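You operate a simulated robot arm through the tools that you are given. There is no shell and no other tool. Be economical: measure what you need, move in short steps, check, and stop when the job is done.

You run a simulated two-armed robot. Do the job below in one go: nothing can be reset, and whatever is moved stays where it is left.

## Task
On the work table, fold the blue cloth in half.
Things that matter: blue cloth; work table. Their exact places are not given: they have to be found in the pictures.

Only the result counts: the job must be done as asked and must still hold three seconds after the hand-in. Knocking over, shifting, dropping, spilling or breaking anything else fails it. Flat cloth is picked up by pressing the open fingertips on it (5 to 10 N) and closing them slowly along it; thin cloth reads only 2 to 8 mm in the jaws.

## Robot
Two 7-joint arms with two-finger parallel grippers on one trunk, on a base that drives. Base frame: it is fixed to the floor where the robot stands at the start and does not move with it; the origin is under the middle of the robot, x ahead of it, y to its left, z up; the surface under the hand at the start is at about z = 0.9. Readings come in m, rad, newtons and seconds.
The left shoulder is at the start at [0.071, 0.156, 1.105], the right one opposite. Places, roughly: work table [1.1, -0.5, 0.9]. Payload 3.91 kg a hand.
Tool frame (each hand has its own): the origin (TCP) lies between the finger pads and is the grasp point; the fingertips stand 0.03 m ahead of it; z points along the fingers, y is the line along which they close. Largest opening 0.11 m; finger width 0.02, thickness 0.01; the body of the gripper, 0.048 by 0.112 m, starts 0.055 m behind the TCP.
Orientation is that of the tool frame in the base frame, as a unit quaternion [x, y, z, w]. With the fingers straight down and closing along the base's y, the tool's x points along the base's -x, its y along +y and its z along -z.

## Interface
- The arms move only by the tool apply_moves. It takes "left_commands", "right_commands" or both (then of equal length, played together; a hand with none holds still); each is text: rows parted by semicolons, each of 7 numbers parted by spaces: the shift along the base's x, y, z in units of 30 mm (1.0 is 30 mm), then the turn, a rotation vector about the base's x, y, z in units of 5 degrees (1.0 is 5 degrees), then the closure, from 0 (fully open) to 1 (shut). In form: x y z wx wy wz jaw; .... A call has 1 to 12 rows; each row shifts and turns the commanded pose from where the row before left it. A call with a number of a shift or a turn outside -1 to 1 is refused whole. Rows are played at 5 a second. More than 0.05 m and 0.15 rad between two rows, or a gripper value outside its range, and nothing of the call is played. A pose out of reach is approached as far as the arm can. The call stops where the force on the tool passes 40 N (or 10 N more than at its start, if that is more) or the arm is blocked; 0.2 s more then pass. Each finger travels about 0.108 m/s and halts on what it meets, pressing with about 41 N; the grip force reading is that of the motor and also rises with nothing between the fingers. The clock runs only during rows and for 0.2 s after the last one: add rows that do not move to give the fingers time. The reply holds the time, the measured pose of the TCP, the force on the tool along the base axes, the opening and the grip force, in the units named above and with some noise, with the torque about the TCP (base axes, N m) and any sound that the robot's microphone picked up, and new pictures: "views" is both (left out), scene, wrist or none (wrist: the cameras of the hands that moved).
- Cameras (640 x 400 px; columns grow to the right, rows downward): "scene" is now at [0.133, 0.0308, 1.3331]; the picture's right is [0.21, -0.98, -0.00], its down [-0.50, -0.11, -0.86] and it looks along [0.84, 0.19, -0.51] (base axes); focal length 272 px, centre (320, 200). "left" rides on the left gripper at [0.072, -0.017, -0.104] in its tool frame; the picture's right is [0.23, 0.97, 0.00], its down [-0.76, 0.18, -0.62] and it looks along [-0.61, 0.14, 0.78] (tool axes); focal length 222 px, centre (320, 200). "right" rides on the right gripper at [0.072, 0.017, -0.103] in its tool frame; the picture's right is [-0.23, 0.97, 0.00], its down [-0.76, -0.18, -0.62] and it looks along [-0.61, -0.14, 0.78] (tool axes); focal length 222 px, centre (320, 200).
- lift_body(by): slides the trunk up (or, below 0, down) by that many m; the arms and the scene camera ride with it, the base frame stays. It gives what a move gives, with no picture.
- roll_base(legs): drives the robot by 1 to 6 legs, each [ahead, left, turn to the left] in m, m and rad, along the robot's own axes; the way and the turn of a leg run together, so that a leg with both is an arc; at most 1.5 m and 3.142 rad a leg. The arms and the cameras ride along, it lands a little off, and it stops where it bumps. It gives what a move gives, and a new picture of the scene camera.
- pan_tilt(pan, tilt): turns the head with the scene camera to pan (to the left, within 1.501 rad either way) and tilt (down, from -0.506 to 1.204), counted from straight ahead of the robot. It gives what a move gives, and a new picture of the scene camera.
- point_at(camera, pixels): for up to 12 pixels [column, row] of the newest picture of that camera ("zoom" is the newest enlarged one), the place [x, y, z] in the base frame of the surface seen there, good to about 0.003 m, but the place of the scene camera against the robot may be out by one fixed shift of up to 0.018 m in any direction. The clock stands still meanwhile.
- inspect(camera, box): a new picture of the part [left, top, right, bottom] of that camera's present view, enlarged. The clock stands still meanwhile.
- close_job(): hands the job in; it is judged then, once.

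Go step by step. Measure first, check grasps and placings, and put right what went wrong. The budget is 80 turns and 260 pictures, counting those below and the enlarged ones. Unless the task says otherwise, let go and move clear before handing in, and close with one line.

The tools are called after ">>>" by a JSON object that holds its "api" and its "payload". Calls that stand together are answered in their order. apply_moves: Moves the arms, as the interface text tells. Its arguments: {"type":"object","properties":{"left_commands":{"type":"string"},"right_commands":{"type":"string"},"views":{"type":"string","enum":["both","scene","wrist","none"]}},"required":[]} The other tools are called the same way: lift_body (by) slides the trunk up or down; roll_base (legs) drives the base; pan_tilt (pan, tilt) turns the head that bears the scene camera; point_at (camera, pixels) gives the place of the surface under pixels of a picture; inspect (camera, box) takes an enlarged picture of a part of a camera's view; close_job () hands the job in.

At the start:

```text
t: 0.0
left_ee_pos: [0.7847, 0.3452, 1.0559]
left_tool_rot: [0.0, 1.0, 0.0, 0.0]
left_ft_force: [-0.2, 0.7, 0.0]
left_moment: [0.03, -0.01, -0.02]
left_grip_width: 0.1099
left_grip_force: 0.0
right_ee_pos: [0.8453, -0.2702, 1.0517]
right_tool_rot: [0.0, 1.0, 0.0, 0.0]
right_ft_force: [0.3, -0.3, -0.7]
right_moment: [0.03, 0.0, -0.03]
right_grip_width: 0.1098
right_grip_force: 0.0
trunk travel left (down, up): [-0.55, 0.39]
robot x, y, heading: [0.0017, -0.0008, -0.001]
head pan, tilt: [0.216, 0.532]
```

scene: 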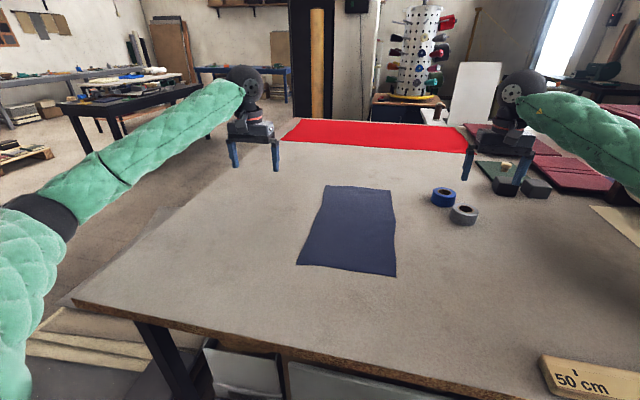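
right: 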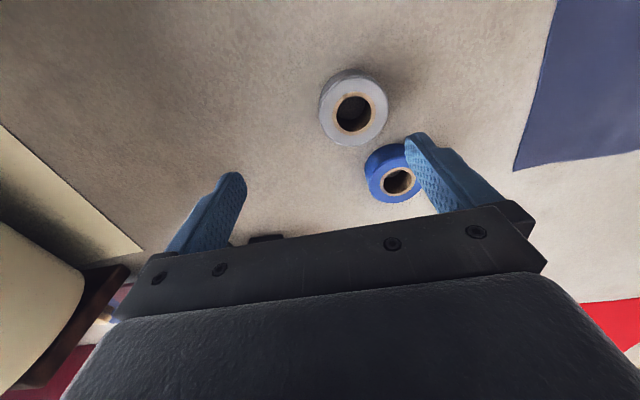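
left: 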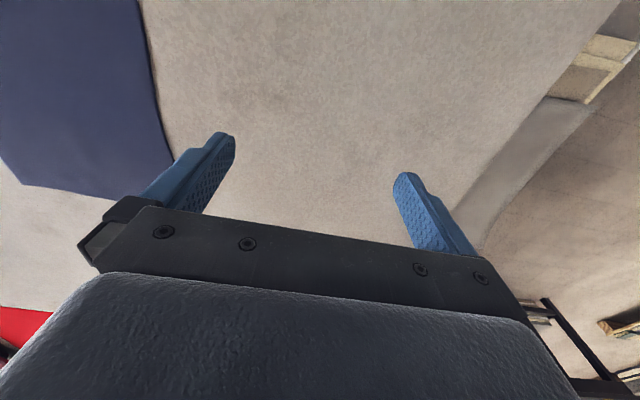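

The blue cloth shows in the scene with corners near (326,186), (392,190), (396,277), (297,265). I measure these and nearby table points.

>>> {"api": "point_at", "payload": {"camera": "scene", "pixels": [[327, 187], [390, 191], [395, 275], [299, 264], [316, 225], [396, 232], [355, 230], [280, 240], [430, 240], [443, 197], [464, 215]]}}

>>> {"api": "point_at", "payload": {"camera": "right", "pixels": [[517, 167], [555, 5], [400, 60], [352, 75], [365, 170]]}}

>>> {"api": "point_at", "payload": {"camera": "left", "pixels": [[20, 183], [165, 150], [142, 10], [300, 60], [60, 60]]}}

>>> {"api": "inspect", "payload": {"camera": "scene", "box": [270, 170, 430, 290]}}

```text
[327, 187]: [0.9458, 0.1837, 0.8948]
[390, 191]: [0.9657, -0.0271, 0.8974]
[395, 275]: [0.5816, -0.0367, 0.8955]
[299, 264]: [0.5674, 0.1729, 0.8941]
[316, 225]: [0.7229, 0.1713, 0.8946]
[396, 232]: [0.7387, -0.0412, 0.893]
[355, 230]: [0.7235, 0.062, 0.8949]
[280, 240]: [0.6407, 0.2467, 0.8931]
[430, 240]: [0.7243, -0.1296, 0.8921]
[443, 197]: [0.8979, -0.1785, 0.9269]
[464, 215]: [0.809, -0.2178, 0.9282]
```

```text
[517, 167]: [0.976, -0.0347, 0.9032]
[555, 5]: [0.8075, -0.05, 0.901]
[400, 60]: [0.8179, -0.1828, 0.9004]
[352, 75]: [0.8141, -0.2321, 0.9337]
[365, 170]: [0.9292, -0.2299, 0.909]
```

```text
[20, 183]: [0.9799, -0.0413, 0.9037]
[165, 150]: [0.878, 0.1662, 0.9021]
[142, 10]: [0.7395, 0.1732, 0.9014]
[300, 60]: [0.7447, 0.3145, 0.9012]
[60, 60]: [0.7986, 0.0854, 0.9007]
```

```text
3.33 times, centred on (350, 230) of scene
```

zoom: 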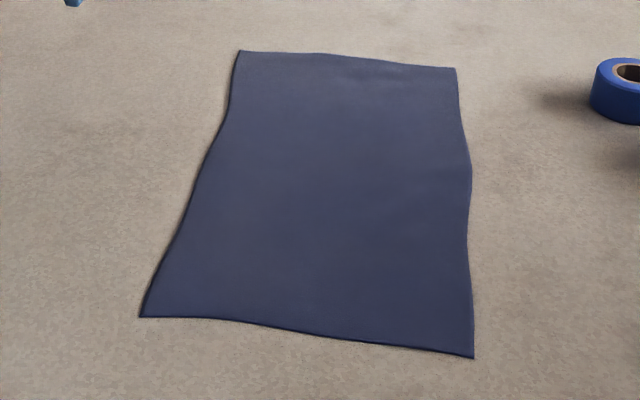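

The cloth measures about 0.39 × 0.21 m with its long side along x, and the table is at z≈0.901. Comparing with the wrist cameras, the scene camera is off by about (+0.011, -0.008, +0.006). I'll check the gap to the table before driving slightly closer.

>>> {"api": "point_at", "payload": {"camera": "scene", "pixels": [[80, 300], [200, 330], [320, 358], [420, 383], [560, 360]]}}

>>> {"api": "roll_base", "payload": {"legs": [[0.04, 0.06, 0]]}}

```text
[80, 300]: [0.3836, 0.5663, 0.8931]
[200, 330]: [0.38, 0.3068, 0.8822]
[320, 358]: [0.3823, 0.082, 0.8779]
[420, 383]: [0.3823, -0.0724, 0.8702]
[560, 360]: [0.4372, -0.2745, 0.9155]
```

```text
t: 1.0
left_ee_pos: [0.8251, 0.4079, 1.0545]
left_tool_rot: [0.0, 1.0, -0.001, -0.001]
left_ft_force: [-0.4, 0.5, -1.0]
left_moment: [-0.06, 0.06, -0.03]
left_grip_width: 0.11
left_grip_force: 0.0
right_ee_pos: [0.8858, -0.2067, 1.0529]
right_tool_rot: [0.0, 1.0, -0.001, 0.0]
right_ft_force: [0.4, 0.4, 0.1]
right_moment: [-0.02, 0.03, -0.02]
right_grip_width: 0.1098
right_grip_force: 0.1
trunk travel left (down, up): [-0.55, 0.39]
robot x, y, heading: [0.0409, 0.0618, 0.002]
head pan, tilt: [0.216, 0.532]
```

scene: 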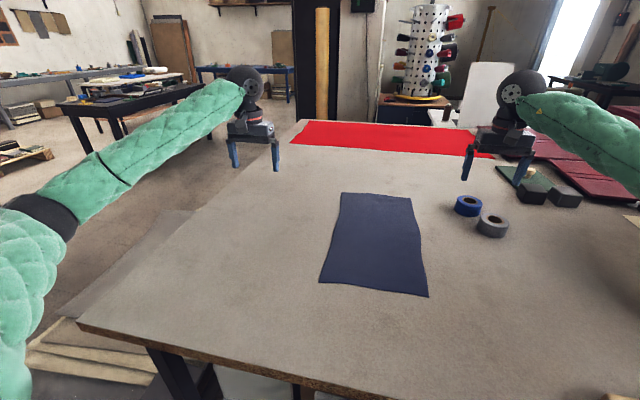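

Table edge is at x≈0.39, so there was room, and the base landed fine. I now bring both hands over the near corners, still high, fingers narrowed to about 5 cm.

>>> {"api": "apply_moves", "payload": {"left_commands": "-0.77 -0.926 -0.1 0 0 0 0.2;-0.77 -0.926 -0.1 0 0 0 0.4;-0.77 -0.926 -0.1 0 0 0 0.55;-0.77 -0.926 -0.1 0 0 0 0.55;-0.77 -0.926 -0.1 0 0 0 0.55;-0.77 -0.926 -0.1 0 0 0 0.55;-0.77 -0.926 -0.1 0 0 0 0.55;-0.77 -0.926 -0.1 0 0 0 0.55;-0.77 -0.926 -0.1 0 0 0 0.55;-0.77 -0.926 -0.1 0 0 0 0.55;0 0 0 0 0 0 0.55", "right_commands": "-0.92 0.65 -0.1 0 0 0 0.2;-0.92 0.65 -0.1 0 0 0 0.4;-0.92 0.65 -0.1 0 0 0 0.55;-0.92 0.65 -0.1 0 0 0 0.55;-0.92 0.65 -0.1 0 0 0 0.55;-0.92 0.65 -0.1 0 0 0 0.55;-0.92 0.65 -0.1 0 0 0 0.55;-0.92 0.65 -0.1 0 0 0 0.55;-0.92 0.65 -0.1 0 0 0 0.55;-0.92 0.65 -0.1 0 0 0 0.55;0 0 0 0 0 0 0.55"}}

```text
t: 3.4
left_ee_pos: [0.5935, 0.1288, 1.0271]
left_tool_rot: [0.0, 1.0, 0.0, -0.001]
left_ft_force: [0.3, -0.2, 0.8]
left_moment: [0.02, 0.0, -0.02]
left_grip_width: 0.0496
left_grip_force: 0.1
right_ee_pos: [0.6065, -0.0146, 1.0212]
right_tool_rot: [0.0, 1.0, 0.0, 0.0]
right_ft_force: [-0.6, -0.2, -0.5]
right_moment: [0.02, -0.01, 0.0]
right_grip_width: 0.0496
right_grip_force: 0.1
trunk travel left (down, up): [-0.55, 0.39]
robot x, y, heading: [0.0379, 0.0625, 0.001]
head pan, tilt: [0.216, 0.532]
```

scene: 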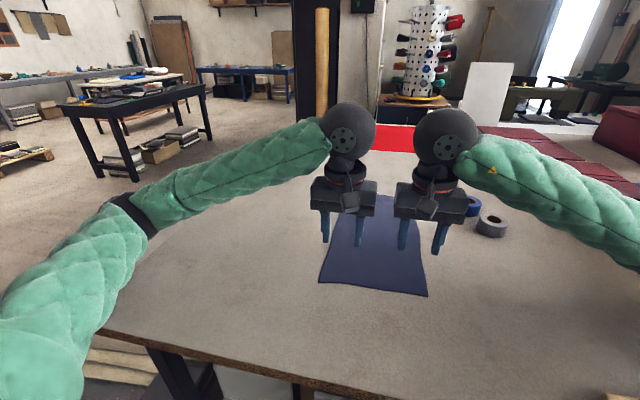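
right: 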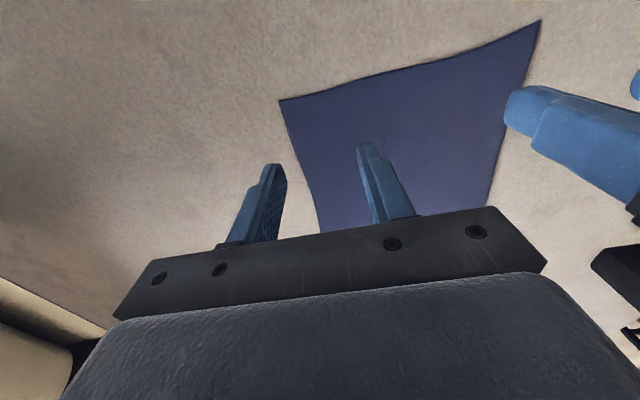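
left: 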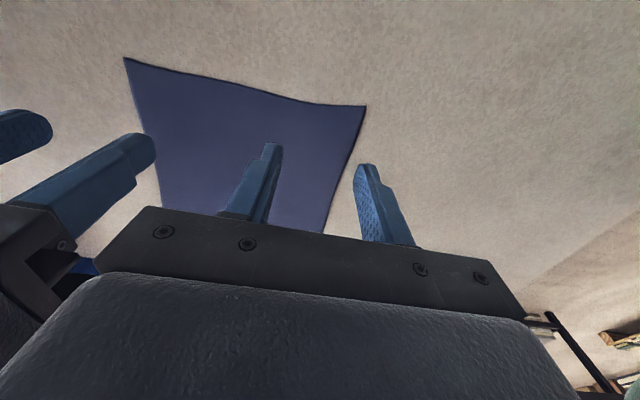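

The hands stand over the near edge. I measure the corners accurately with the wrist cameras.

>>> {"api": "point_at", "payload": {"camera": "right", "pixels": [[282, 101], [537, 24], [400, 70], [310, 180], [320, 130]]}}

>>> {"api": "point_at", "payload": {"camera": "left", "pixels": [[363, 107], [127, 61], [250, 92], [340, 180], [300, 140], [450, 100]]}}

```text
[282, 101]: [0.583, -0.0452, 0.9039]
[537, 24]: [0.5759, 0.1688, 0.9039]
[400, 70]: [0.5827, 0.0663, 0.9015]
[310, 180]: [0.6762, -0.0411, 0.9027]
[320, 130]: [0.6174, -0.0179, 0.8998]
```

```text
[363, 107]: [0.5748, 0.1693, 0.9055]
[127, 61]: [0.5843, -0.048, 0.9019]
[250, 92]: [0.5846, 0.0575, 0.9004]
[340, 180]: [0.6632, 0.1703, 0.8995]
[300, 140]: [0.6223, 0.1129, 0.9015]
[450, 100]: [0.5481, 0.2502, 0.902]
```

Near edge: left corner (0.575, 0.169), right corner (0.583, -0.045), cloth z≈0.902. I descend to just above the cloth (TCP about 0.942).

>>> {"api": "apply_moves", "payload": {"left_commands": "-0.2 0.27 -0.7 0 0 0 0.55;0 0 -0.7 0 0 0 0.55;0 0 -0.7 0 0 0 0.55;0 0 -0.7 0 0 0 0.55;0 0 0 0 0 0 0.55", "right_commands": "-0.4 0 -0.65 0 0 0 0.55;0 0 -0.65 0 0 0 0.55;0 0 -0.65 0 0 0 0.55;0 0 -0.65 0 0 0 0.55;0 0 0 0 0 0 0.55", "views": "wrist"}}

```text
t: 4.6
left_ee_pos: [0.5858, 0.1379, 0.9414]
left_tool_rot: [0.0, 1.0, -0.001, 0.0]
left_ft_force: [0.6, -0.4, 0.9]
left_moment: [0.02, 0.02, 0.01]
left_grip_width: 0.0494
left_grip_force: 0.1
right_ee_pos: [0.5963, -0.0142, 0.9448]
right_tool_rot: [0.0, 1.0, 0.0, 0.001]
right_ft_force: [0.7, 0.5, -0.9]
right_moment: [0.02, 0.01, -0.01]
right_grip_width: 0.0495
right_grip_force: 0.0
trunk travel left (down, up): [-0.55, 0.39]
robot x, y, heading: [0.0423, 0.0603, 0.002]
head pan, tilt: [0.216, 0.532]
```

right: 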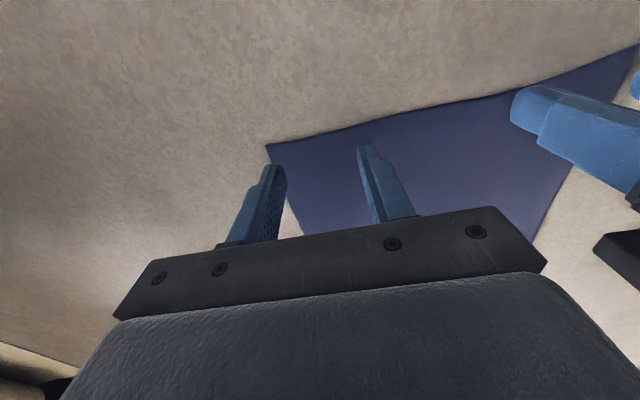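
left: 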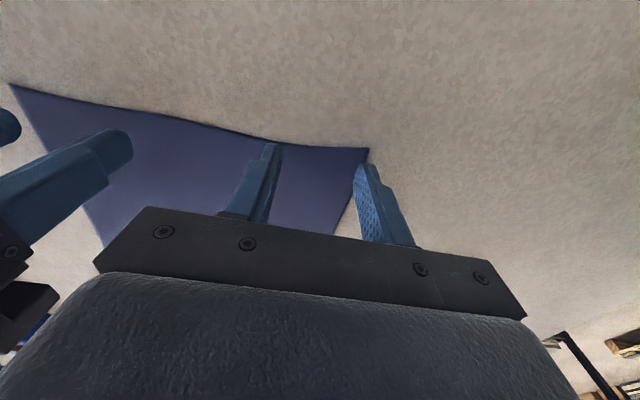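

Fingertips line up over the corners. I narrow slightly and press down in small steps toward 5–10 N.

>>> {"api": "apply_moves", "payload": {"left_commands": "0 -0.13 -0.1 0 0 0 0.62;0 0 -0.1 0 0 0 0.62;0 0 -0.05 0 0 0 0.62;0 0 0 0 0 0 0.62", "right_commands": "0 0.15 -0.15 0 0 0 0.62;0 0 -0.15 0 0 0 0.62;0 0 -0.08 0 0 0 0.62;0 0 0 0 0 0 0.62", "views": "none"}}

```text
t: 5.6
left_ee_pos: [0.5871, 0.1343, 0.9385]
left_tool_rot: [0.0, 1.0, -0.001, 0.002]
left_ft_force: [-0.6, 1.0, 0.3]
left_moment: [-0.01, 0.02, 0.0]
left_grip_width: 0.0418
left_grip_force: 0.0
right_ee_pos: [0.595, -0.0092, 0.9384]
right_tool_rot: [0.001, 1.0, 0.0, 0.003]
right_ft_force: [-0.6, 0.6, -0.3]
right_moment: [0.0, 0.0, -0.02]
right_grip_width: 0.0417
right_grip_force: 0.0
trunk travel left (down, up): [-0.55, 0.39]
robot x, y, heading: [0.0367, 0.0601, 0.001]
head pan, tilt: [0.216, 0.532]
```

No contact yet (about 0 N). I go on down.

>>> {"api": "apply_moves", "payload": {"left_commands": "0 0 -0.1 0 0 0 0.62;0 0 0 0 0 0 0.62", "right_commands": "0 0 -0.1 0 0 0 0.62;0 0 0 0 0 0 0.62", "views": "none"}}

>>> {"api": "apply_moves", "payload": {"left_commands": "0 0 -0.07 0 0 0 0.62;0 0 0 0 0 0 0.62", "right_commands": "0 0 -0.07 0 0 0 0.62;0 0 0 0 0 0 0.62", "views": "none"}}

```text
t: 6.2
left_ee_pos: [0.5872, 0.1345, 0.9377]
left_tool_rot: [0.0, 1.0, 0.0, 0.004]
left_ft_force: [0.5, 0.4, 0.5]
left_moment: [0.03, 0.01, 0.01]
left_grip_width: 0.0419
left_grip_force: 0.1
right_ee_pos: [0.5957, -0.0078, 0.9369]
right_tool_rot: [0.001, 1.0, 0.0, 0.005]
right_ft_force: [-0.3, 0.6, -0.9]
right_moment: [-0.01, 0.0, 0.02]
right_grip_width: 0.042
right_grip_force: 0.0
trunk travel left (down, up): [-0.55, 0.39]
robot x, y, heading: [0.0396, 0.0613, -0.004]
head pan, tilt: [0.216, 0.532]
```

```text
t: 6.8
left_ee_pos: [0.5877, 0.1345, 0.9382]
left_tool_rot: [0.0, 1.0, -0.001, 0.005]
left_ft_force: [0.2, -0.2, -0.1]
left_moment: [0.0, -0.01, -0.01]
left_grip_width: 0.0414
left_grip_force: 0.1
right_ee_pos: [0.5974, -0.0089, 0.9364]
right_tool_rot: [0.0, 1.0, 0.0, 0.005]
right_ft_force: [0.1, -0.2, -0.4]
right_moment: [-0.02, 0.0, 0.01]
right_grip_width: 0.0416
right_grip_force: 0.0
trunk travel left (down, up): [-0.55, 0.39]
robot x, y, heading: [0.0394, 0.062, 0.001]
head pan, tilt: [0.216, 0.532]
```

The arms aren't following the last millimetres and the tools tilt a little: they're at their inner reach limit. I raise the hands a bit, back the base up, and continue from there.

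>>> {"api": "apply_moves", "payload": {"left_commands": "0 0 0.7 0 0 0 0.62;0 0 0 0 0 0 0.62", "right_commands": "0 0 0.7 0 0 0 0.62;0 0 0 0 0 0 0.62", "views": "none"}}

>>> {"api": "roll_base", "payload": {"legs": [[-0.07, 0, 0]]}}

```text
t: 7.4
left_ee_pos: [0.5837, 0.1325, 0.9488]
left_tool_rot: [0.0, 1.0, -0.001, -0.001]
left_ft_force: [0.6, 0.3, 1.0]
left_moment: [0.04, -0.03, 0.04]
left_grip_width: 0.0417
left_grip_force: 0.0
right_ee_pos: [0.5933, -0.011, 0.9474]
right_tool_rot: [0.001, 1.0, 0.0, 0.0]
right_ft_force: [-0.4, -0.3, 0.8]
right_moment: [-0.04, 0.04, -0.01]
right_grip_width: 0.0422
right_grip_force: 0.2
trunk travel left (down, up): [-0.55, 0.39]
robot x, y, heading: [0.041, 0.0624, 0.002]
head pan, tilt: [0.216, 0.532]
```

```text
t: 8.4
left_ee_pos: [0.5445, 0.1347, 0.9489]
left_tool_rot: [-0.001, 1.0, 0.0, -0.001]
left_ft_force: [0.8, 1.0, -0.1]
left_moment: [-0.01, 0.01, 0.01]
left_grip_width: 0.0418
left_grip_force: 0.0
right_ee_pos: [0.5551, -0.0066, 0.9543]
right_tool_rot: [-0.003, 1.0, 0.002, 0.007]
right_ft_force: [-0.3, 0.0, -0.2]
right_moment: [-0.01, 0.05, -0.02]
right_grip_width: 0.0419
right_grip_force: 0.0
trunk travel left (down, up): [-0.55, 0.39]
robot x, y, heading: [-0.0051, 0.0597, 0.005]
head pan, tilt: [0.216, 0.532]
stopped in leg 1: the robot was blocked; the commanded pose is now the measured one
```

scene: 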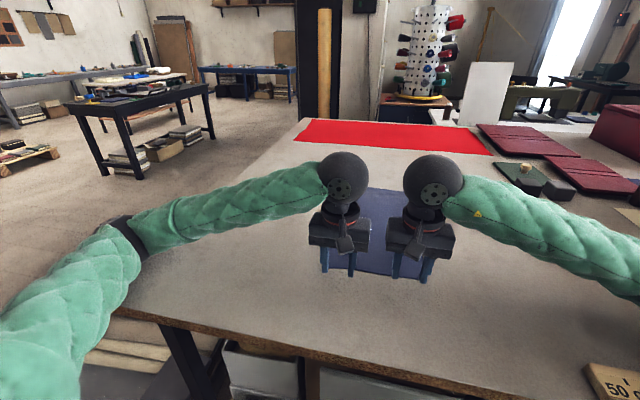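

The base was blocked after 4.5 cm and the right hand was disturbed, so the right elbow may have touched something near the "50 cm" board at (610,380). I look that way.

>>> {"api": "pan_tilt", "payload": {"pan": -0.7, "tilt": 0.8}}

>>> {"api": "pan_tilt", "payload": {"pan": 0.9, "tilt": 0.8}}

```text
t: 9.6
left_ee_pos: [0.5454, 0.1347, 0.95]
left_tool_rot: [-0.001, 1.0, -0.002, 0.0]
left_ft_force: [1.4, 0.3, -0.5]
left_moment: [0.01, 0.01, 0.01]
left_grip_width: 0.0419
left_grip_force: 0.0
right_ee_pos: [0.5541, -0.0071, 0.9539]
right_tool_rot: [-0.005, 1.0, 0.0, 0.006]
right_ft_force: [0.1, -0.7, -0.7]
right_moment: [0.0, -0.03, -0.03]
right_grip_width: 0.0417
right_grip_force: 0.1
trunk travel left (down, up): [-0.55, 0.39]
robot x, y, heading: [-0.0033, 0.0665, 0.004]
head pan, tilt: [-0.7, 0.799]
```

scene: 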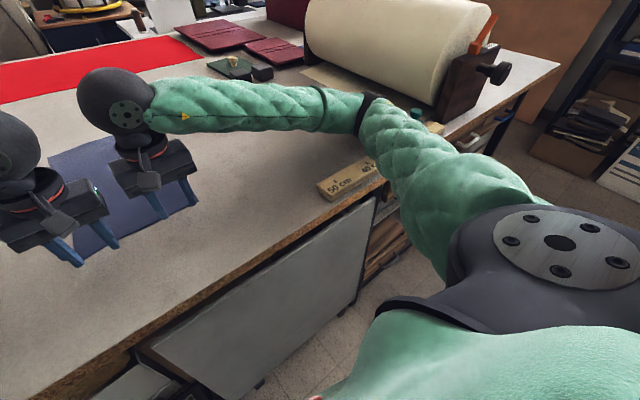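

```text
t: 11.3
left_ee_pos: [0.546, 0.1339, 0.9506]
left_tool_rot: [-0.001, 1.0, -0.001, -0.001]
left_ft_force: [-0.2, 0.1, -0.5]
left_moment: [-0.01, 0.01, 0.02]
left_grip_width: 0.0418
left_grip_force: 0.1
right_ee_pos: [0.556, -0.0079, 0.9538]
right_tool_rot: [-0.003, 1.0, 0.001, 0.006]
right_ft_force: [0.2, -1.0, -0.1]
right_moment: [0.01, 0.02, 0.0]
right_grip_width: 0.0418
right_grip_force: 0.2
trunk travel left (down, up): [-0.55, 0.39]
robot x, y, heading: [-0.001, 0.0601, 0.005]
head pan, tilt: [0.901, 0.799]
```

scene: 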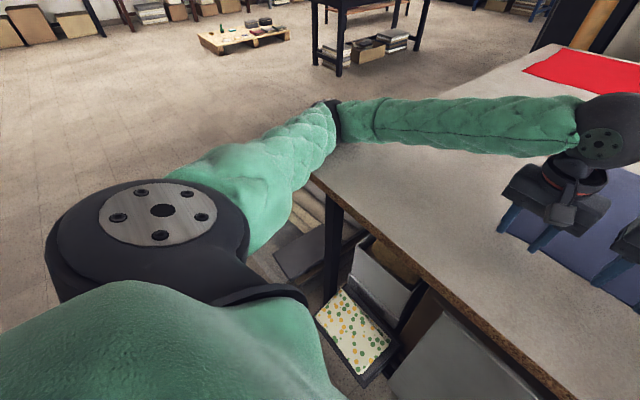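

The right elbow sits low beside the wooden scale block. I check whether the block has moved and how the elbow meets it.

>>> {"api": "pan_tilt", "payload": {"pan": -0.7, "tilt": 0.6}}

>>> {"api": "inspect", "payload": {"camera": "scene", "box": [280, 150, 520, 300]}}

>>> {"api": "point_at", "payload": {"camera": "zoom", "pixels": [[150, 250], [300, 200], [330, 150], [220, 170], [120, 225], [260, 240]]}}

```text
t: 12.9
left_ee_pos: [0.5462, 0.1341, 0.9499]
left_tool_rot: [-0.001, 1.0, -0.001, -0.001]
left_ft_force: [0.3, -0.1, 0.3]
left_moment: [0.04, 0.02, -0.04]
left_grip_width: 0.0419
left_grip_force: 0.1
right_ee_pos: [0.5566, -0.0082, 0.9544]
right_tool_rot: [-0.003, 1.0, 0.001, 0.006]
right_ft_force: [0.2, 0.1, 0.7]
right_moment: [0.02, 0.01, -0.01]
right_grip_width: 0.0419
right_grip_force: 0.1
trunk travel left (down, up): [-0.55, 0.39]
robot x, y, heading: [-0.0022, 0.0598, 0.001]
head pan, tilt: [-0.7, 0.6]
```

scene: 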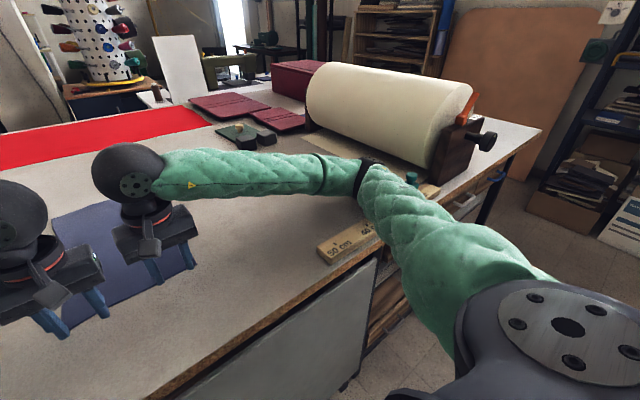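

```text
2.67 times, centred on (400, 225) of scene
```

zoom: 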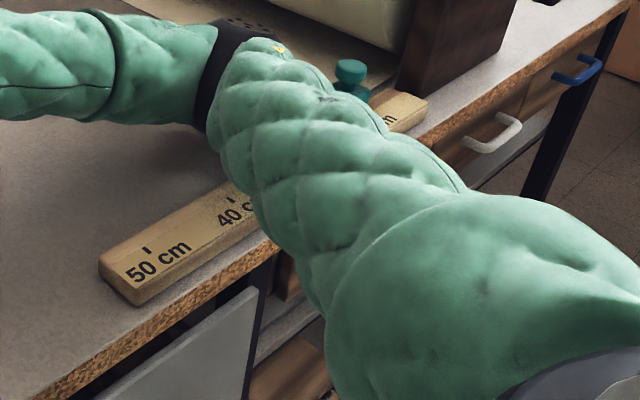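

```text
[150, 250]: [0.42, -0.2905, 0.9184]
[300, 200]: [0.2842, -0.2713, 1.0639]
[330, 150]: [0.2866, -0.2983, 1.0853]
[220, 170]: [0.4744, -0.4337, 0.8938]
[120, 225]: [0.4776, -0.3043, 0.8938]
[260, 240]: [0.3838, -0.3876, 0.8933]
```

The elbow hangs right over the scale block, with a green knob beyond it. I check the block's corner and knob positions; then raising the trunk will lift the elbows clear.

>>> {"api": "point_at", "payload": {"camera": "zoom", "pixels": [[102, 260], [350, 68], [405, 105], [240, 100], [138, 300]]}}

>>> {"api": "lift_body", "payload": {"by": 0.15}}

>>> {"api": "pan_tilt", "payload": {"pan": -0.7, "tilt": 0.75}}

```text
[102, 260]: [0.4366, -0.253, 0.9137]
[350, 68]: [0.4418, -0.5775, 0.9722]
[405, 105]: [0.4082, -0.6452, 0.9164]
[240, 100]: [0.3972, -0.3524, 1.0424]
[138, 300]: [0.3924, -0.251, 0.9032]
```

```text
t: 14.7
left_ee_pos: [0.5438, 0.1326, 1.1002]
left_tool_rot: [-0.001, 1.0, 0.0, 0.0]
left_ft_force: [0.1, 0.4, -0.5]
left_moment: [0.02, -0.03, 0.05]
left_grip_width: 0.0419
left_grip_force: 0.0
right_ee_pos: [0.5552, -0.0076, 1.1028]
right_tool_rot: [-0.004, 1.0, 0.001, 0.006]
right_ft_force: [-0.2, -0.6, -0.1]
right_moment: [0.01, -0.02, 0.0]
right_grip_width: 0.0416
right_grip_force: 0.1
trunk travel left (down, up): [-0.7, 0.24]
robot x, y, heading: [0.0003, 0.0565, 0.001]
head pan, tilt: [-0.7, 0.6]
```

```text
t: 15.4
left_ee_pos: [0.5446, 0.1329, 1.1006]
left_tool_rot: [-0.001, 1.0, 0.001, 0.0]
left_ft_force: [0.3, 0.1, 0.3]
left_moment: [0.02, -0.02, 0.01]
left_grip_width: 0.0418
left_grip_force: 0.0
right_ee_pos: [0.5552, -0.0073, 1.1035]
right_tool_rot: [-0.004, 1.0, 0.001, 0.006]
right_ft_force: [0.0, 0.6, -0.4]
right_moment: [0.01, 0.0, 0.01]
right_grip_width: 0.042
right_grip_force: 0.1
trunk travel left (down, up): [-0.7, 0.24]
robot x, y, heading: [-0.006, 0.0603, 0.004]
head pan, tilt: [-0.7, 0.75]
```

scene: 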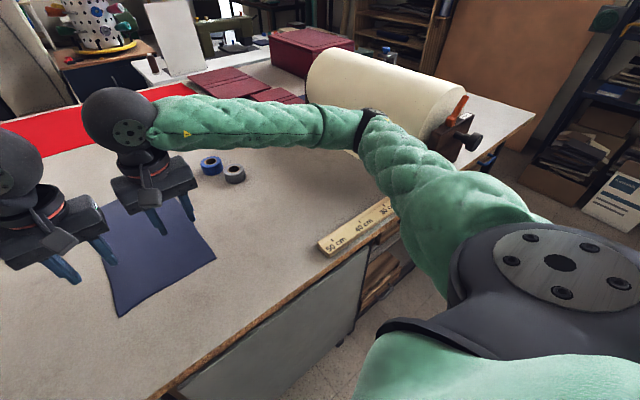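

The block has not moved (corner still 0.437, -0.253) and the elbow is now clearly higher. I lower the hands back over the corners.

>>> {"api": "apply_moves", "payload": {"left_commands": "0.24 0 -0.8 0 0 0 0.62;0.24 0 -0.8 0 0 0 0.62;0.24 0 -0.8 0 0 0 0.62;0.24 0 -0.8 0 0 0 0.62;0.24 0 -0.8 0 0 0 0.62;0.24 0 -0.8 0 0 0 0.62;0 0 0 0 0 0 0.62", "right_commands": "0.23 0 -0.8 0 0 0 0.62;0.23 0 -0.8 0 0 0 0.62;0.23 0 -0.8 0 0 0 0.62;0.23 0 -0.8 0 0 0 0.62;0.23 0 -0.8 0 0 0 0.62;0.23 0 -0.8 0 0 0 0.62;0 0 0 0 0 0 0.62"}}

```text
t: 17.0
left_ee_pos: [0.589, 0.1344, 0.9571]
left_tool_rot: [0.0, 1.0, 0.0, 0.0]
left_ft_force: [-1.2, -0.3, -0.2]
left_moment: [-0.01, 0.0, -0.01]
left_grip_width: 0.0417
left_grip_force: 0.0
right_ee_pos: [0.596, -0.0087, 0.9596]
right_tool_rot: [-0.003, 1.0, 0.001, 0.006]
right_ft_force: [0.0, 0.0, -0.7]
right_moment: [0.01, -0.02, -0.03]
right_grip_width: 0.042
right_grip_force: 0.0
trunk travel left (down, up): [-0.7, 0.24]
robot x, y, heading: [-0.0019, 0.0642, 0.005]
head pan, tilt: [-0.7, 0.75]
```

scene: 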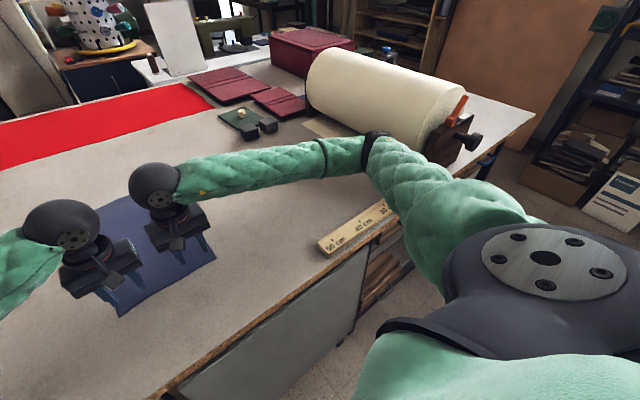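
right: 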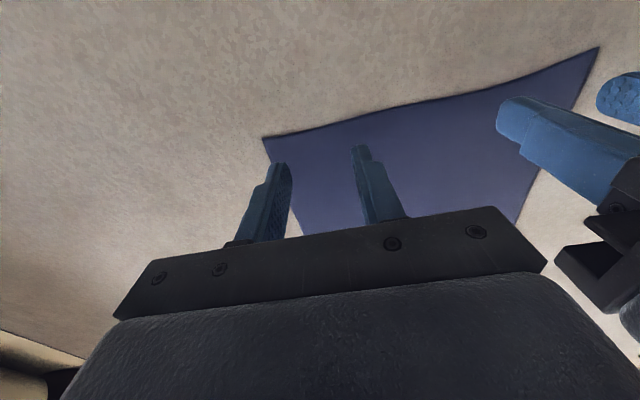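
left: 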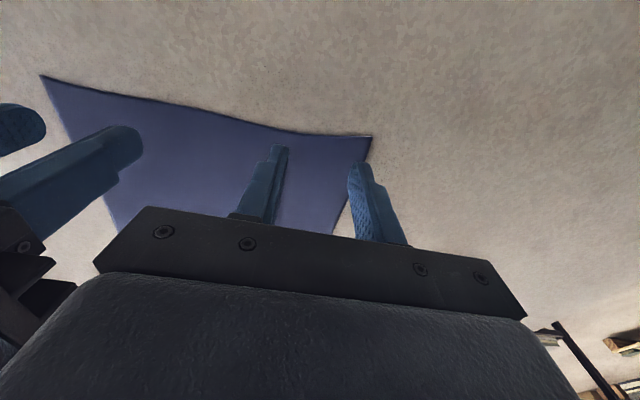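

The elbow stays well clear now, and the cloth has not moved. I press down in small steps.

>>> {"api": "apply_moves", "payload": {"left_commands": "-0.1 0 -0.3 0 0 0 0.62;0 0 -0.25 0 0 0 0.62;0 0 -0.12 0 0 0 0.62;0 0 0 0 0 0 0.62", "right_commands": "-0.1 0 -0.35 0 0 0 0.62;0 0 -0.25 0 0 0 0.62;0 0 -0.15 0 0 0 0.62;0 0 0 0 0 0 0.62", "views": "none"}}

>>> {"api": "apply_moves", "payload": {"left_commands": "0 0 -0.12 0 0 0 0.62;0 0 0 0 0 0 0.62", "right_commands": "0 0 -0.12 0 0 0 0.62;0 0 0 0 0 0 0.62", "views": "none"}}

```text
t: 18.0
left_ee_pos: [0.5861, 0.1331, 0.9354]
left_tool_rot: [-0.001, 1.0, 0.0, 0.001]
left_ft_force: [0.2, -0.7, -0.1]
left_moment: [-0.01, 0.01, 0.02]
left_grip_width: 0.0419
left_grip_force: 0.0
right_ee_pos: [0.5927, -0.0065, 0.9378]
right_tool_rot: [-0.004, 1.0, 0.0, 0.007]
right_ft_force: [-0.4, 0.1, 0.5]
right_moment: [0.01, -0.03, 0.02]
right_grip_width: 0.0421
right_grip_force: 0.1
trunk travel left (down, up): [-0.7, 0.24]
robot x, y, heading: [-0.0026, 0.0578, 0.008]
head pan, tilt: [-0.7, 0.75]
```

```text
t: 18.6
left_ee_pos: [0.586, 0.1334, 0.934]
left_tool_rot: [-0.001, 1.0, 0.0, -0.001]
left_ft_force: [0.1, 0.1, -0.5]
left_moment: [0.0, 0.02, 0.01]
left_grip_width: 0.0418
left_grip_force: 0.0
right_ee_pos: [0.5937, -0.0073, 0.9347]
right_tool_rot: [-0.003, 1.0, 0.0, 0.006]
right_ft_force: [-0.6, -1.1, -0.3]
right_moment: [-0.01, -0.03, -0.02]
right_grip_width: 0.0418
right_grip_force: 0.1
trunk travel left (down, up): [-0.7, 0.24]
robot x, y, heading: [-0.0023, 0.0617, 0.004]
head pan, tilt: [-0.7, 0.75]
```

Still no contact, so I continue down 2–3 mm at a time.

>>> {"api": "apply_moves", "payload": {"left_commands": "0 0 -0.08 0 0 0 0.62;0 0 0 0 0 0 0.62", "right_commands": "0 0 -0.08 0 0 0 0.62;0 0 0 0 0 0 0.62", "views": "none"}}

>>> {"api": "apply_moves", "payload": {"left_commands": "0 0 -0.05 0 0 0 0.62;0 0 0 0 0 0 0.62", "right_commands": "0 0 -0.05 0 0 0 0.62;0 0 0 0 0 0 0.62", "views": "none"}}

```text
t: 19.2
left_ee_pos: [0.5847, 0.1346, 0.9313]
left_tool_rot: [-0.001, 1.0, 0.0, 0.001]
left_ft_force: [3.9, 0.5, 12.2]
left_moment: [0.03, -0.16, -0.01]
left_grip_width: 0.0418
left_grip_force: 0.0
right_ee_pos: [0.5927, -0.0078, 0.932]
right_tool_rot: [-0.004, 1.0, 0.003, 0.006]
right_ft_force: [-0.4, 0.6, 1.4]
right_moment: [0.0, 0.04, -0.01]
right_grip_width: 0.0419
right_grip_force: 0.0
trunk travel left (down, up): [-0.7, 0.24]
robot x, y, heading: [-0.001, 0.059, 0.006]
head pan, tilt: [-0.7, 0.75]
```

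```text
t: 19.8
left_ee_pos: [0.5851, 0.1339, 0.9308]
left_tool_rot: [-0.001, 1.0, -0.001, 0.002]
left_ft_force: [9.7, 1.3, 36.5]
left_moment: [0.34, -0.36, -0.07]
left_grip_width: 0.0416
left_grip_force: 0.0
right_ee_pos: [0.5936, -0.0062, 0.9321]
right_tool_rot: [-0.004, 1.0, 0.002, 0.007]
right_ft_force: [0.5, 0.2, 1.1]
right_moment: [-0.02, 0.02, -0.01]
right_grip_width: 0.0419
right_grip_force: 0.0
trunk travel left (down, up): [-0.7, 0.24]
robot x, y, heading: [-0.0035, 0.0623, 0.001]
head pan, tilt: [-0.7, 0.75]
```

Left pressed to 36 N, so it needs to come back about 1.8 mm; the right hand is only just touching, so it goes down 0.6 mm.

>>> {"api": "apply_moves", "payload": {"left_commands": "0 0 -0 0 0 0 0.62;0 0 0.06 0 0 0 0.62;0 0 0 0 0 0 0.62", "right_commands": "0 0 -0.02 0 0 0 0.62;0 0 0 0 0 0 0.62;0 0 0 0 0 0 0.62", "views": "none"}}

```text
t: 20.6
left_ee_pos: [0.5831, 0.1341, 0.9309]
left_tool_rot: [0.0, 1.0, 0.001, 0.0]
left_ft_force: [7.5, 0.2, 28.3]
left_moment: [0.1, -0.3, -0.01]
left_grip_width: 0.0419
left_grip_force: 0.0
right_ee_pos: [0.5931, -0.0075, 0.9319]
right_tool_rot: [-0.004, 1.0, 0.002, 0.009]
right_ft_force: [2.6, 2.3, 18.5]
right_moment: [-0.2, -0.01, 0.05]
right_grip_width: 0.0418
right_grip_force: 0.0
trunk travel left (down, up): [-0.7, 0.24]
robot x, y, heading: [-0.0042, 0.0597, -0.002]
head pan, tilt: [-0.7, 0.75]
```

Both press too hard (28 and 18 N). I ease both up slightly.

>>> {"api": "apply_moves", "payload": {"left_commands": "0 0 0.04 0 0 0 0.62;0 0 0 0 0 0 0.62;0 0 0 0 0 0 0.62", "right_commands": "0 0 0.015 0 0 0 0.62;0 0 0 0 0 0 0.62;0 0 0 0 0 0 0.62", "views": "none"}}

```text
t: 21.4
left_ee_pos: [0.5843, 0.133, 0.9316]
left_tool_rot: [-0.001, 1.0, 0.0, 0.0]
left_ft_force: [0.1, 1.5, 5.6]
left_moment: [-0.02, 0.01, -0.02]
left_grip_width: 0.0419
left_grip_force: 0.0
right_ee_pos: [0.5918, -0.0081, 0.9314]
right_tool_rot: [-0.004, 1.0, 0.002, 0.007]
right_ft_force: [3.8, 1.6, 25.4]
right_moment: [-0.29, 0.01, 0.01]
right_grip_width: 0.0418
right_grip_force: 0.0
trunk travel left (down, up): [-0.7, 0.24]
robot x, y, heading: [-0.0011, 0.0593, 0.001]
head pan, tilt: [-0.7, 0.75]
```

Left is good at 5.6 N; right still at 25 N, so I ease that one up another 1 mm.

>>> {"api": "apply_moves", "payload": {"right_commands": "0 0 0.03 0 0 0 0.62;0 0 0 0 0 0 0.62;0 0 0 0 0 0 0.62", "views": "none"}}

```text
t: 22.2
left_ee_pos: [0.5854, 0.1334, 0.9331]
left_tool_rot: [-0.001, 1.0, 0.0, -0.001]
left_ft_force: [-0.9, -0.1, 0.7]
left_moment: [-0.03, -0.01, 0.02]
left_grip_width: 0.0416
left_grip_force: 0.1
right_ee_pos: [0.5922, -0.0072, 0.9326]
right_tool_rot: [-0.003, 1.0, 0.001, 0.006]
right_ft_force: [-0.4, 0.2, 19.3]
right_moment: [-0.21, 0.07, 0.02]
right_grip_width: 0.0417
right_grip_force: 0.0
trunk travel left (down, up): [-0.7, 0.24]
robot x, y, heading: [-0.007, 0.0618, 0.003]
head pan, tilt: [-0.7, 0.75]
```

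Left has drifted to light contact and right is at 19 N. I make small opposite corrections and wait longer for it to settle.

>>> {"api": "apply_moves", "payload": {"left_commands": "0 0 -0.025 0 0 0 0.62;0 0 0 0 0 0 0.62;0 0 0 0 0 0 0.62;0 0 0 0 0 0 0.62;0 0 0 0 0 0 0.62", "right_commands": "0 0 0.02 0 0 0 0.62;0 0 0 0 0 0 0.62;0 0 0 0 0 0 0.62;0 0 0 0 0 0 0.62;0 0 0 0 0 0 0.62", "views": "none"}}

```text
t: 23.4
left_ee_pos: [0.5857, 0.1328, 0.9314]
left_tool_rot: [0.0, 1.0, 0.001, 0.0]
left_ft_force: [-3.5, 1.4, 8.6]
left_moment: [0.06, 0.03, 0.03]
left_grip_width: 0.0417
left_grip_force: 0.0
right_ee_pos: [0.5927, -0.0054, 0.9313]
right_tool_rot: [-0.004, 1.0, 0.001, 0.006]
right_ft_force: [-0.8, -1.3, 3.6]
right_moment: [-0.02, 0.05, -0.01]
right_grip_width: 0.0419
right_grip_force: 0.1
trunk travel left (down, up): [-0.7, 0.24]
robot x, y, heading: [-0.0008, 0.0602, 0.006]
head pan, tilt: [-0.7, 0.75]
```

Left 8.6 N, right 3.6 N: good. I close both slowly along the cloth, with the right hand a hair lower.

>>> {"api": "apply_moves", "payload": {"left_commands": "0 0 0 0 0 0 0.66;0 0 0 0 0 0 0.7;0 0 0 0 0 0 0.74;0 0 0 0 0 0 0.78;0 0 0 0 0 0 0.82;0 0 0 0 0 0 0.86;0 0 0 0 0 0 0.9;0 0 0 0 0 0 0.94;0 0 0 0 0 0 0.98;0 0 0 0 0 0 1;0 0 0 0 0 0 1;0 0 0 0 0 0 1", "right_commands": "0 0 -0.012 0 0 0 0.66;0 0 0 0 0 0 0.7;0 0 0 0 0 0 0.74;0 0 0 0 0 0 0.78;0 0 0 0 0 0 0.82;0 0 0 0 0 0 0.86;0 0 0 0 0 0 0.9;0 0 0 0 0 0 0.94;0 0 0 0 0 0 0.98;0 0 0 0 0 0 1;0 0 0 0 0 0 1;0 0 0 0 0 0 1", "views": "wrist"}}

```text
t: 26.0
left_ee_pos: [0.5852, 0.1341, 0.9313]
left_tool_rot: [-0.001, 1.0, 0.0, 0.0]
left_ft_force: [0.0, -1.3, 6.8]
left_moment: [0.06, -0.07, 0.0]
left_grip_width: 0.0021
left_grip_force: 40.6
right_ee_pos: [0.5937, -0.0076, 0.932]
right_tool_rot: [-0.004, 1.0, 0.002, 0.007]
right_ft_force: [-0.5, -2.0, 12.0]
right_moment: [-0.08, 0.05, -0.01]
right_grip_width: 0.0
right_grip_force: 38.2
trunk travel left (down, up): [-0.7, 0.24]
robot x, y, heading: [-0.0016, 0.0619, 0.005]
head pan, tilt: [-0.7, 0.75]
```

right: 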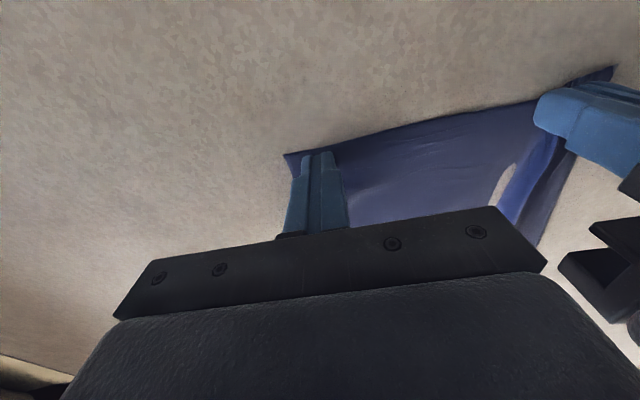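
left: 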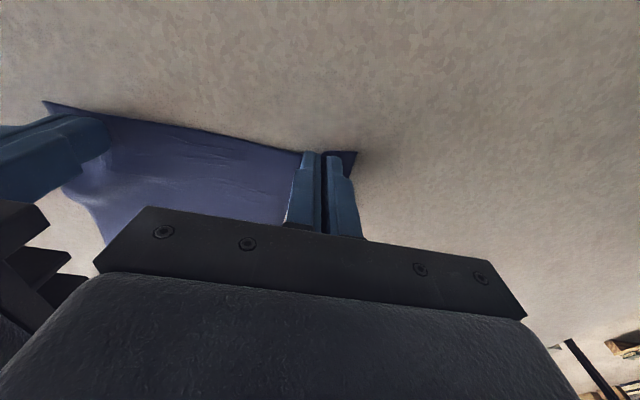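

The left hand holds cloth (2.1 mm), but the right jaws shut to 0.0, so they slid over it. I reopen the right hand, press a bit harder and close again.

>>> {"api": "apply_moves", "payload": {"right_commands": "0 0 0.15 0 0 0 1;0 0 0 0 0 0 0.8;0 0 0 0 0 0 0.62;0 0 -0.1 0 0 0 0.62;0 0 -0.06 0 0 0 0.62;0 0 0 0 0 0 0.62;0 0 0 0 0 0 0.62;0 0 0 0 0 0 0.62", "left_commands": "0 0 0 0 0 0 1;0 0 0 0 0 0 1;0 0 0 0 0 0 1;0 0 0 0 0 0 1;0 0 0 0 0 0 1;0 0 0 0 0 0 1;0 0 0 0 0 0 1;0 0 0 0 0 0 1", "views": "wrist"}}

```text
t: 27.8
left_ee_pos: [0.5852, 0.1334, 0.932]
left_tool_rot: [-0.001, 1.0, 0.0, -0.001]
left_ft_force: [0.4, -0.9, 9.3]
left_moment: [-0.01, -0.01, -0.01]
left_grip_width: 0.0021
left_grip_force: 41.1
right_ee_pos: [0.5923, -0.0083, 0.932]
right_tool_rot: [-0.004, 1.0, 0.003, 0.006]
right_ft_force: [-0.2, 0.7, 8.5]
right_moment: [-0.02, 0.06, -0.05]
right_grip_width: 0.0418
right_grip_force: 0.1
trunk travel left (down, up): [-0.7, 0.24]
robot x, y, heading: [0.0014, 0.0612, -0.002]
head pan, tilt: [-0.7, 0.75]
```

right: 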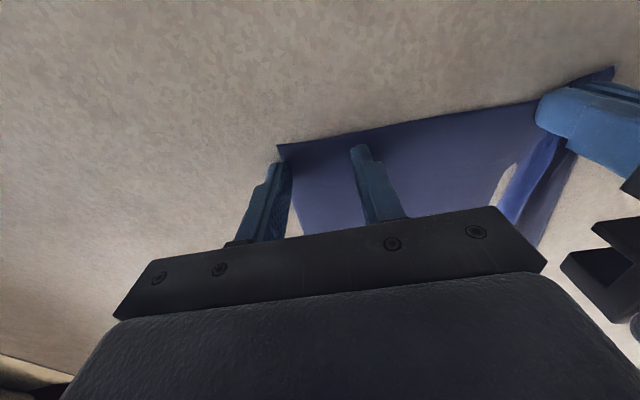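
left: 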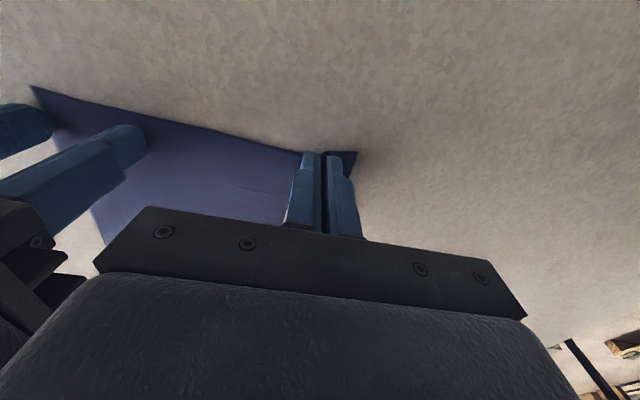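

Right presses at 8.5 N, but its outer finger (265,200) is at the very edge of the cloth, so it slips past. I shift the right hand 1 cm inward, press and close.

>>> {"api": "apply_moves", "payload": {"right_commands": "0 0 0.2 0 0 0 0.62;0.1 0.33 0 0 0 0 0.64;0 0 0 0 0 0 0.66;0 0 -0.15 0 0 0 0.66;0 0 -0.06 0 0 0 0.66;0 0 0 0 0 0 0.66;0 0 0 0 0 0 0.66;0 0 0 0 0 0 0.66", "left_commands": "0 0 0 0 0 0 1;0 0 0 0 0 0 1;0 0 0 0 0 0 1;0 0 0 0 0 0 1;0 0 0 0 0 0 1;0 0 0 0 0 0 1;0 0 0 0 0 0 1;0 0 0 0 0 0 1", "views": "none"}}

```text
t: 29.6
left_ee_pos: [0.5848, 0.1332, 0.9318]
left_tool_rot: [-0.002, 1.0, 0.001, 0.0]
left_ft_force: [0.4, -1.4, 4.3]
left_moment: [-0.02, -0.06, -0.03]
left_grip_width: 0.0022
left_grip_force: 41.2
right_ee_pos: [0.5954, 0.0005, 0.9317]
right_tool_rot: [-0.004, 1.0, 0.001, 0.006]
right_ft_force: [-0.7, -0.3, 19.8]
right_moment: [-0.29, 0.15, 0.01]
right_grip_width: 0.0376
right_grip_force: 0.0
trunk travel left (down, up): [-0.7, 0.24]
robot x, y, heading: [-0.0016, 0.0623, -0.001]
head pan, tilt: [-0.7, 0.75]
```

The moment (-0.29 about x) says the outer finger bears the load; I roll the tool by about 0.4° to even it out and ease up slightly.

>>> {"api": "apply_moves", "payload": {"right_commands": "0 0 0.025 -0.08 0.1 0 0.66;0 0 0 0 0 0 0.66;0 0 0 0 0 0 0.66;0 0 0 0 0 0 0.66;0 0 0 0 0 0 0.66", "views": "none"}}

```text
t: 30.8
left_ee_pos: [0.5849, 0.1336, 0.9302]
left_tool_rot: [-0.001, 1.0, 0.0, 0.001]
left_ft_force: [-0.5, 0.6, 6.2]
left_moment: [0.08, 0.02, 0.0]
left_grip_width: 0.0022
left_grip_force: 41.3
right_ee_pos: [0.5944, 0.0008, 0.9314]
right_tool_rot: [-0.003, 1.0, -0.002, 0.002]
right_ft_force: [3.8, -1.4, 15.5]
right_moment: [0.08, 0.02, -0.04]
right_grip_width: 0.0371
right_grip_force: 0.1
trunk travel left (down, up): [-0.7, 0.24]
robot x, y, heading: [-0.0026, 0.0593, 0.001]
head pan, tilt: [-0.7, 0.75]
```

Now the load is even (moment near 0) at 15 N. I close slowly while easing up a fraction.

>>> {"api": "apply_moves", "payload": {"right_commands": "0 0 0.01 0 0 0 0.68;0 0 0 0 0 0 0.71;0 0 0 0 0 0 0.74;0 0 0 0 0 0 0.77;0 0 0 0 0 0 0.8;0 0 0 0 0 0 0.84;0 0 0 0 0 0 0.88;0 0 0 0 0 0 0.92;0 0 0 0 0 0 0.96;0 0 0 0 0 0 1;0 0 0 0 0 0 1;0 0 0 0 0 0 1", "views": "wrist"}}

```text
t: 33.4
left_ee_pos: [0.5843, 0.1327, 0.9314]
left_tool_rot: [0.0, 1.0, 0.001, 0.0]
left_ft_force: [-0.4, -5.6, 6.6]
left_moment: [-0.15, 0.01, -0.08]
left_grip_width: 0.0022
left_grip_force: 40.8
right_ee_pos: [0.5953, 0.0023, 0.9312]
right_tool_rot: [-0.003, 1.0, -0.002, 0.002]
right_ft_force: [-0.6, 6.8, 10.1]
right_moment: [0.18, 0.03, 0.06]
right_grip_width: 0.0011
right_grip_force: 40.7
trunk travel left (down, up): [-0.7, 0.24]
robot x, y, heading: [-0.0028, 0.0602, 0.004]
head pan, tilt: [-0.7, 0.75]
```

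right: 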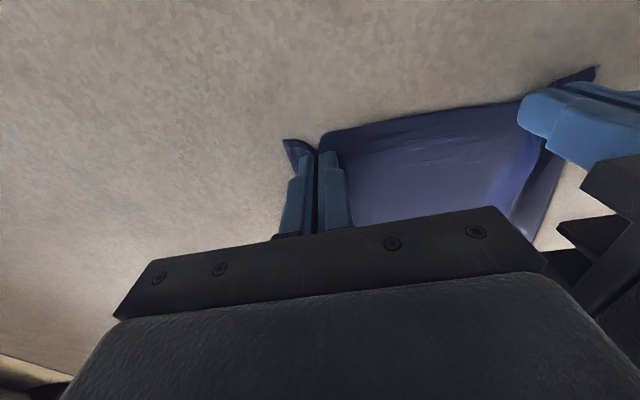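

Both jaws hold cloth now (2.2 and 1.1 mm, with 6 N of tension between the hands). I lift 6 cm, drifting forward, and check.

>>> {"api": "apply_moves", "payload": {"left_commands": "0 -0.1 0.5 0 0 0 1;0.2 0 0.5 0 0 0 1;0.2 0 0.5 0 0 0 1;0.2 0 0.5 0 0 0 1;0 0 0 0 0 0 1", "right_commands": "0 0.1 0.5 0 0 0 1;0.2 0 0.5 0 0 0 1;0.2 0 0.5 0 0 0 1;0.2 0 0.5 0 0 0 1;0 0 0 0 0 0 1"}}

>>> {"api": "pan_tilt", "payload": {"pan": 0, "tilt": 0.75}}

```text
t: 34.6
left_ee_pos: [0.6043, 0.1297, 0.9907]
left_tool_rot: [0.0, 1.0, 0.0, -0.001]
left_ft_force: [0.1, -0.3, 1.3]
left_moment: [0.05, 0.01, 0.02]
left_grip_width: 0.0023
left_grip_force: 40.5
right_ee_pos: [0.615, 0.0069, 0.9917]
right_tool_rot: [-0.003, 1.0, -0.003, 0.003]
right_ft_force: [-0.8, -0.6, 0.9]
right_moment: [0.01, -0.03, 0.05]
right_grip_width: 0.0011
right_grip_force: 40.6
trunk travel left (down, up): [-0.7, 0.24]
robot x, y, heading: [-0.0057, 0.0604, 0.005]
head pan, tilt: [-0.7, 0.75]
```

scene: 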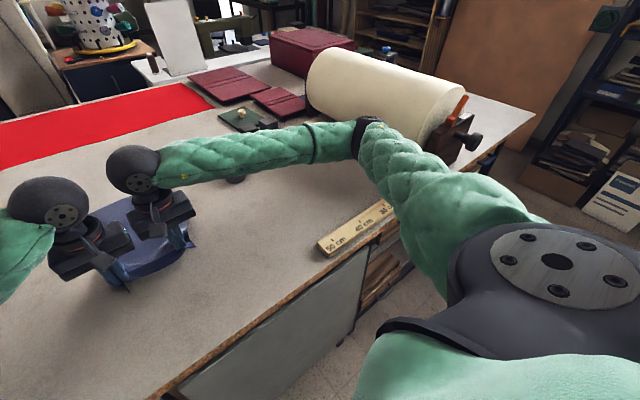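
right: 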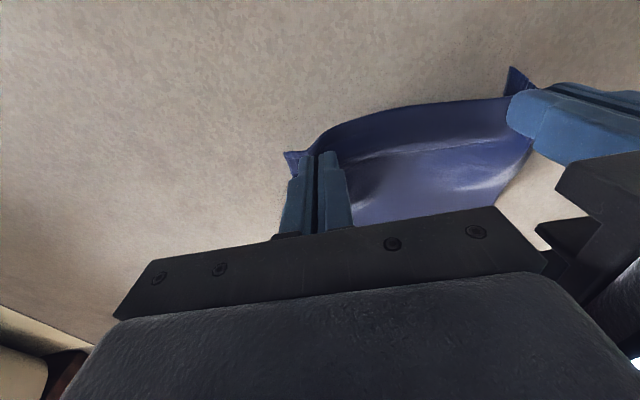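
left: 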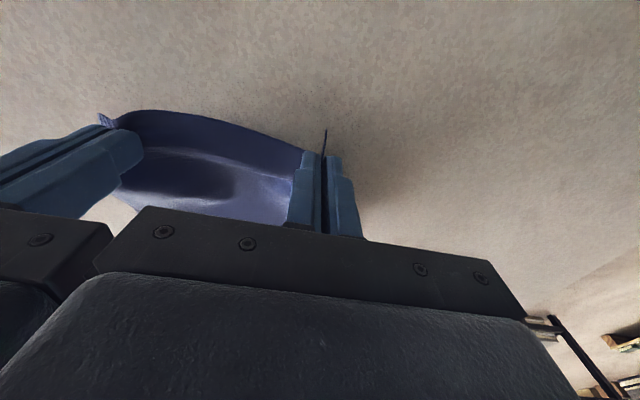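

```text
t: 35.6
left_ee_pos: [0.6045, 0.1306, 0.9907]
left_tool_rot: [-0.001, 1.0, 0.0, -0.001]
left_ft_force: [0.2, 0.3, 0.7]
left_moment: [0.03, 0.04, 0.01]
left_grip_width: 0.0023
left_grip_force: 41.1
right_ee_pos: [0.6156, 0.0066, 0.9915]
right_tool_rot: [-0.003, 1.0, -0.002, 0.002]
right_ft_force: [0.9, 0.3, -0.8]
right_moment: [0.01, 0.0, 0.01]
right_grip_width: 0.001
right_grip_force: 41.0
trunk travel left (down, up): [-0.7, 0.24]
robot x, y, heading: [-0.0024, 0.0593, 0.001]
head pan, tilt: [0.0, 0.75]
```

scene: 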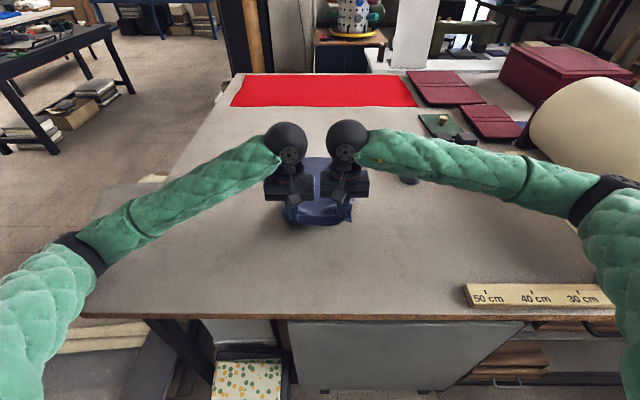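

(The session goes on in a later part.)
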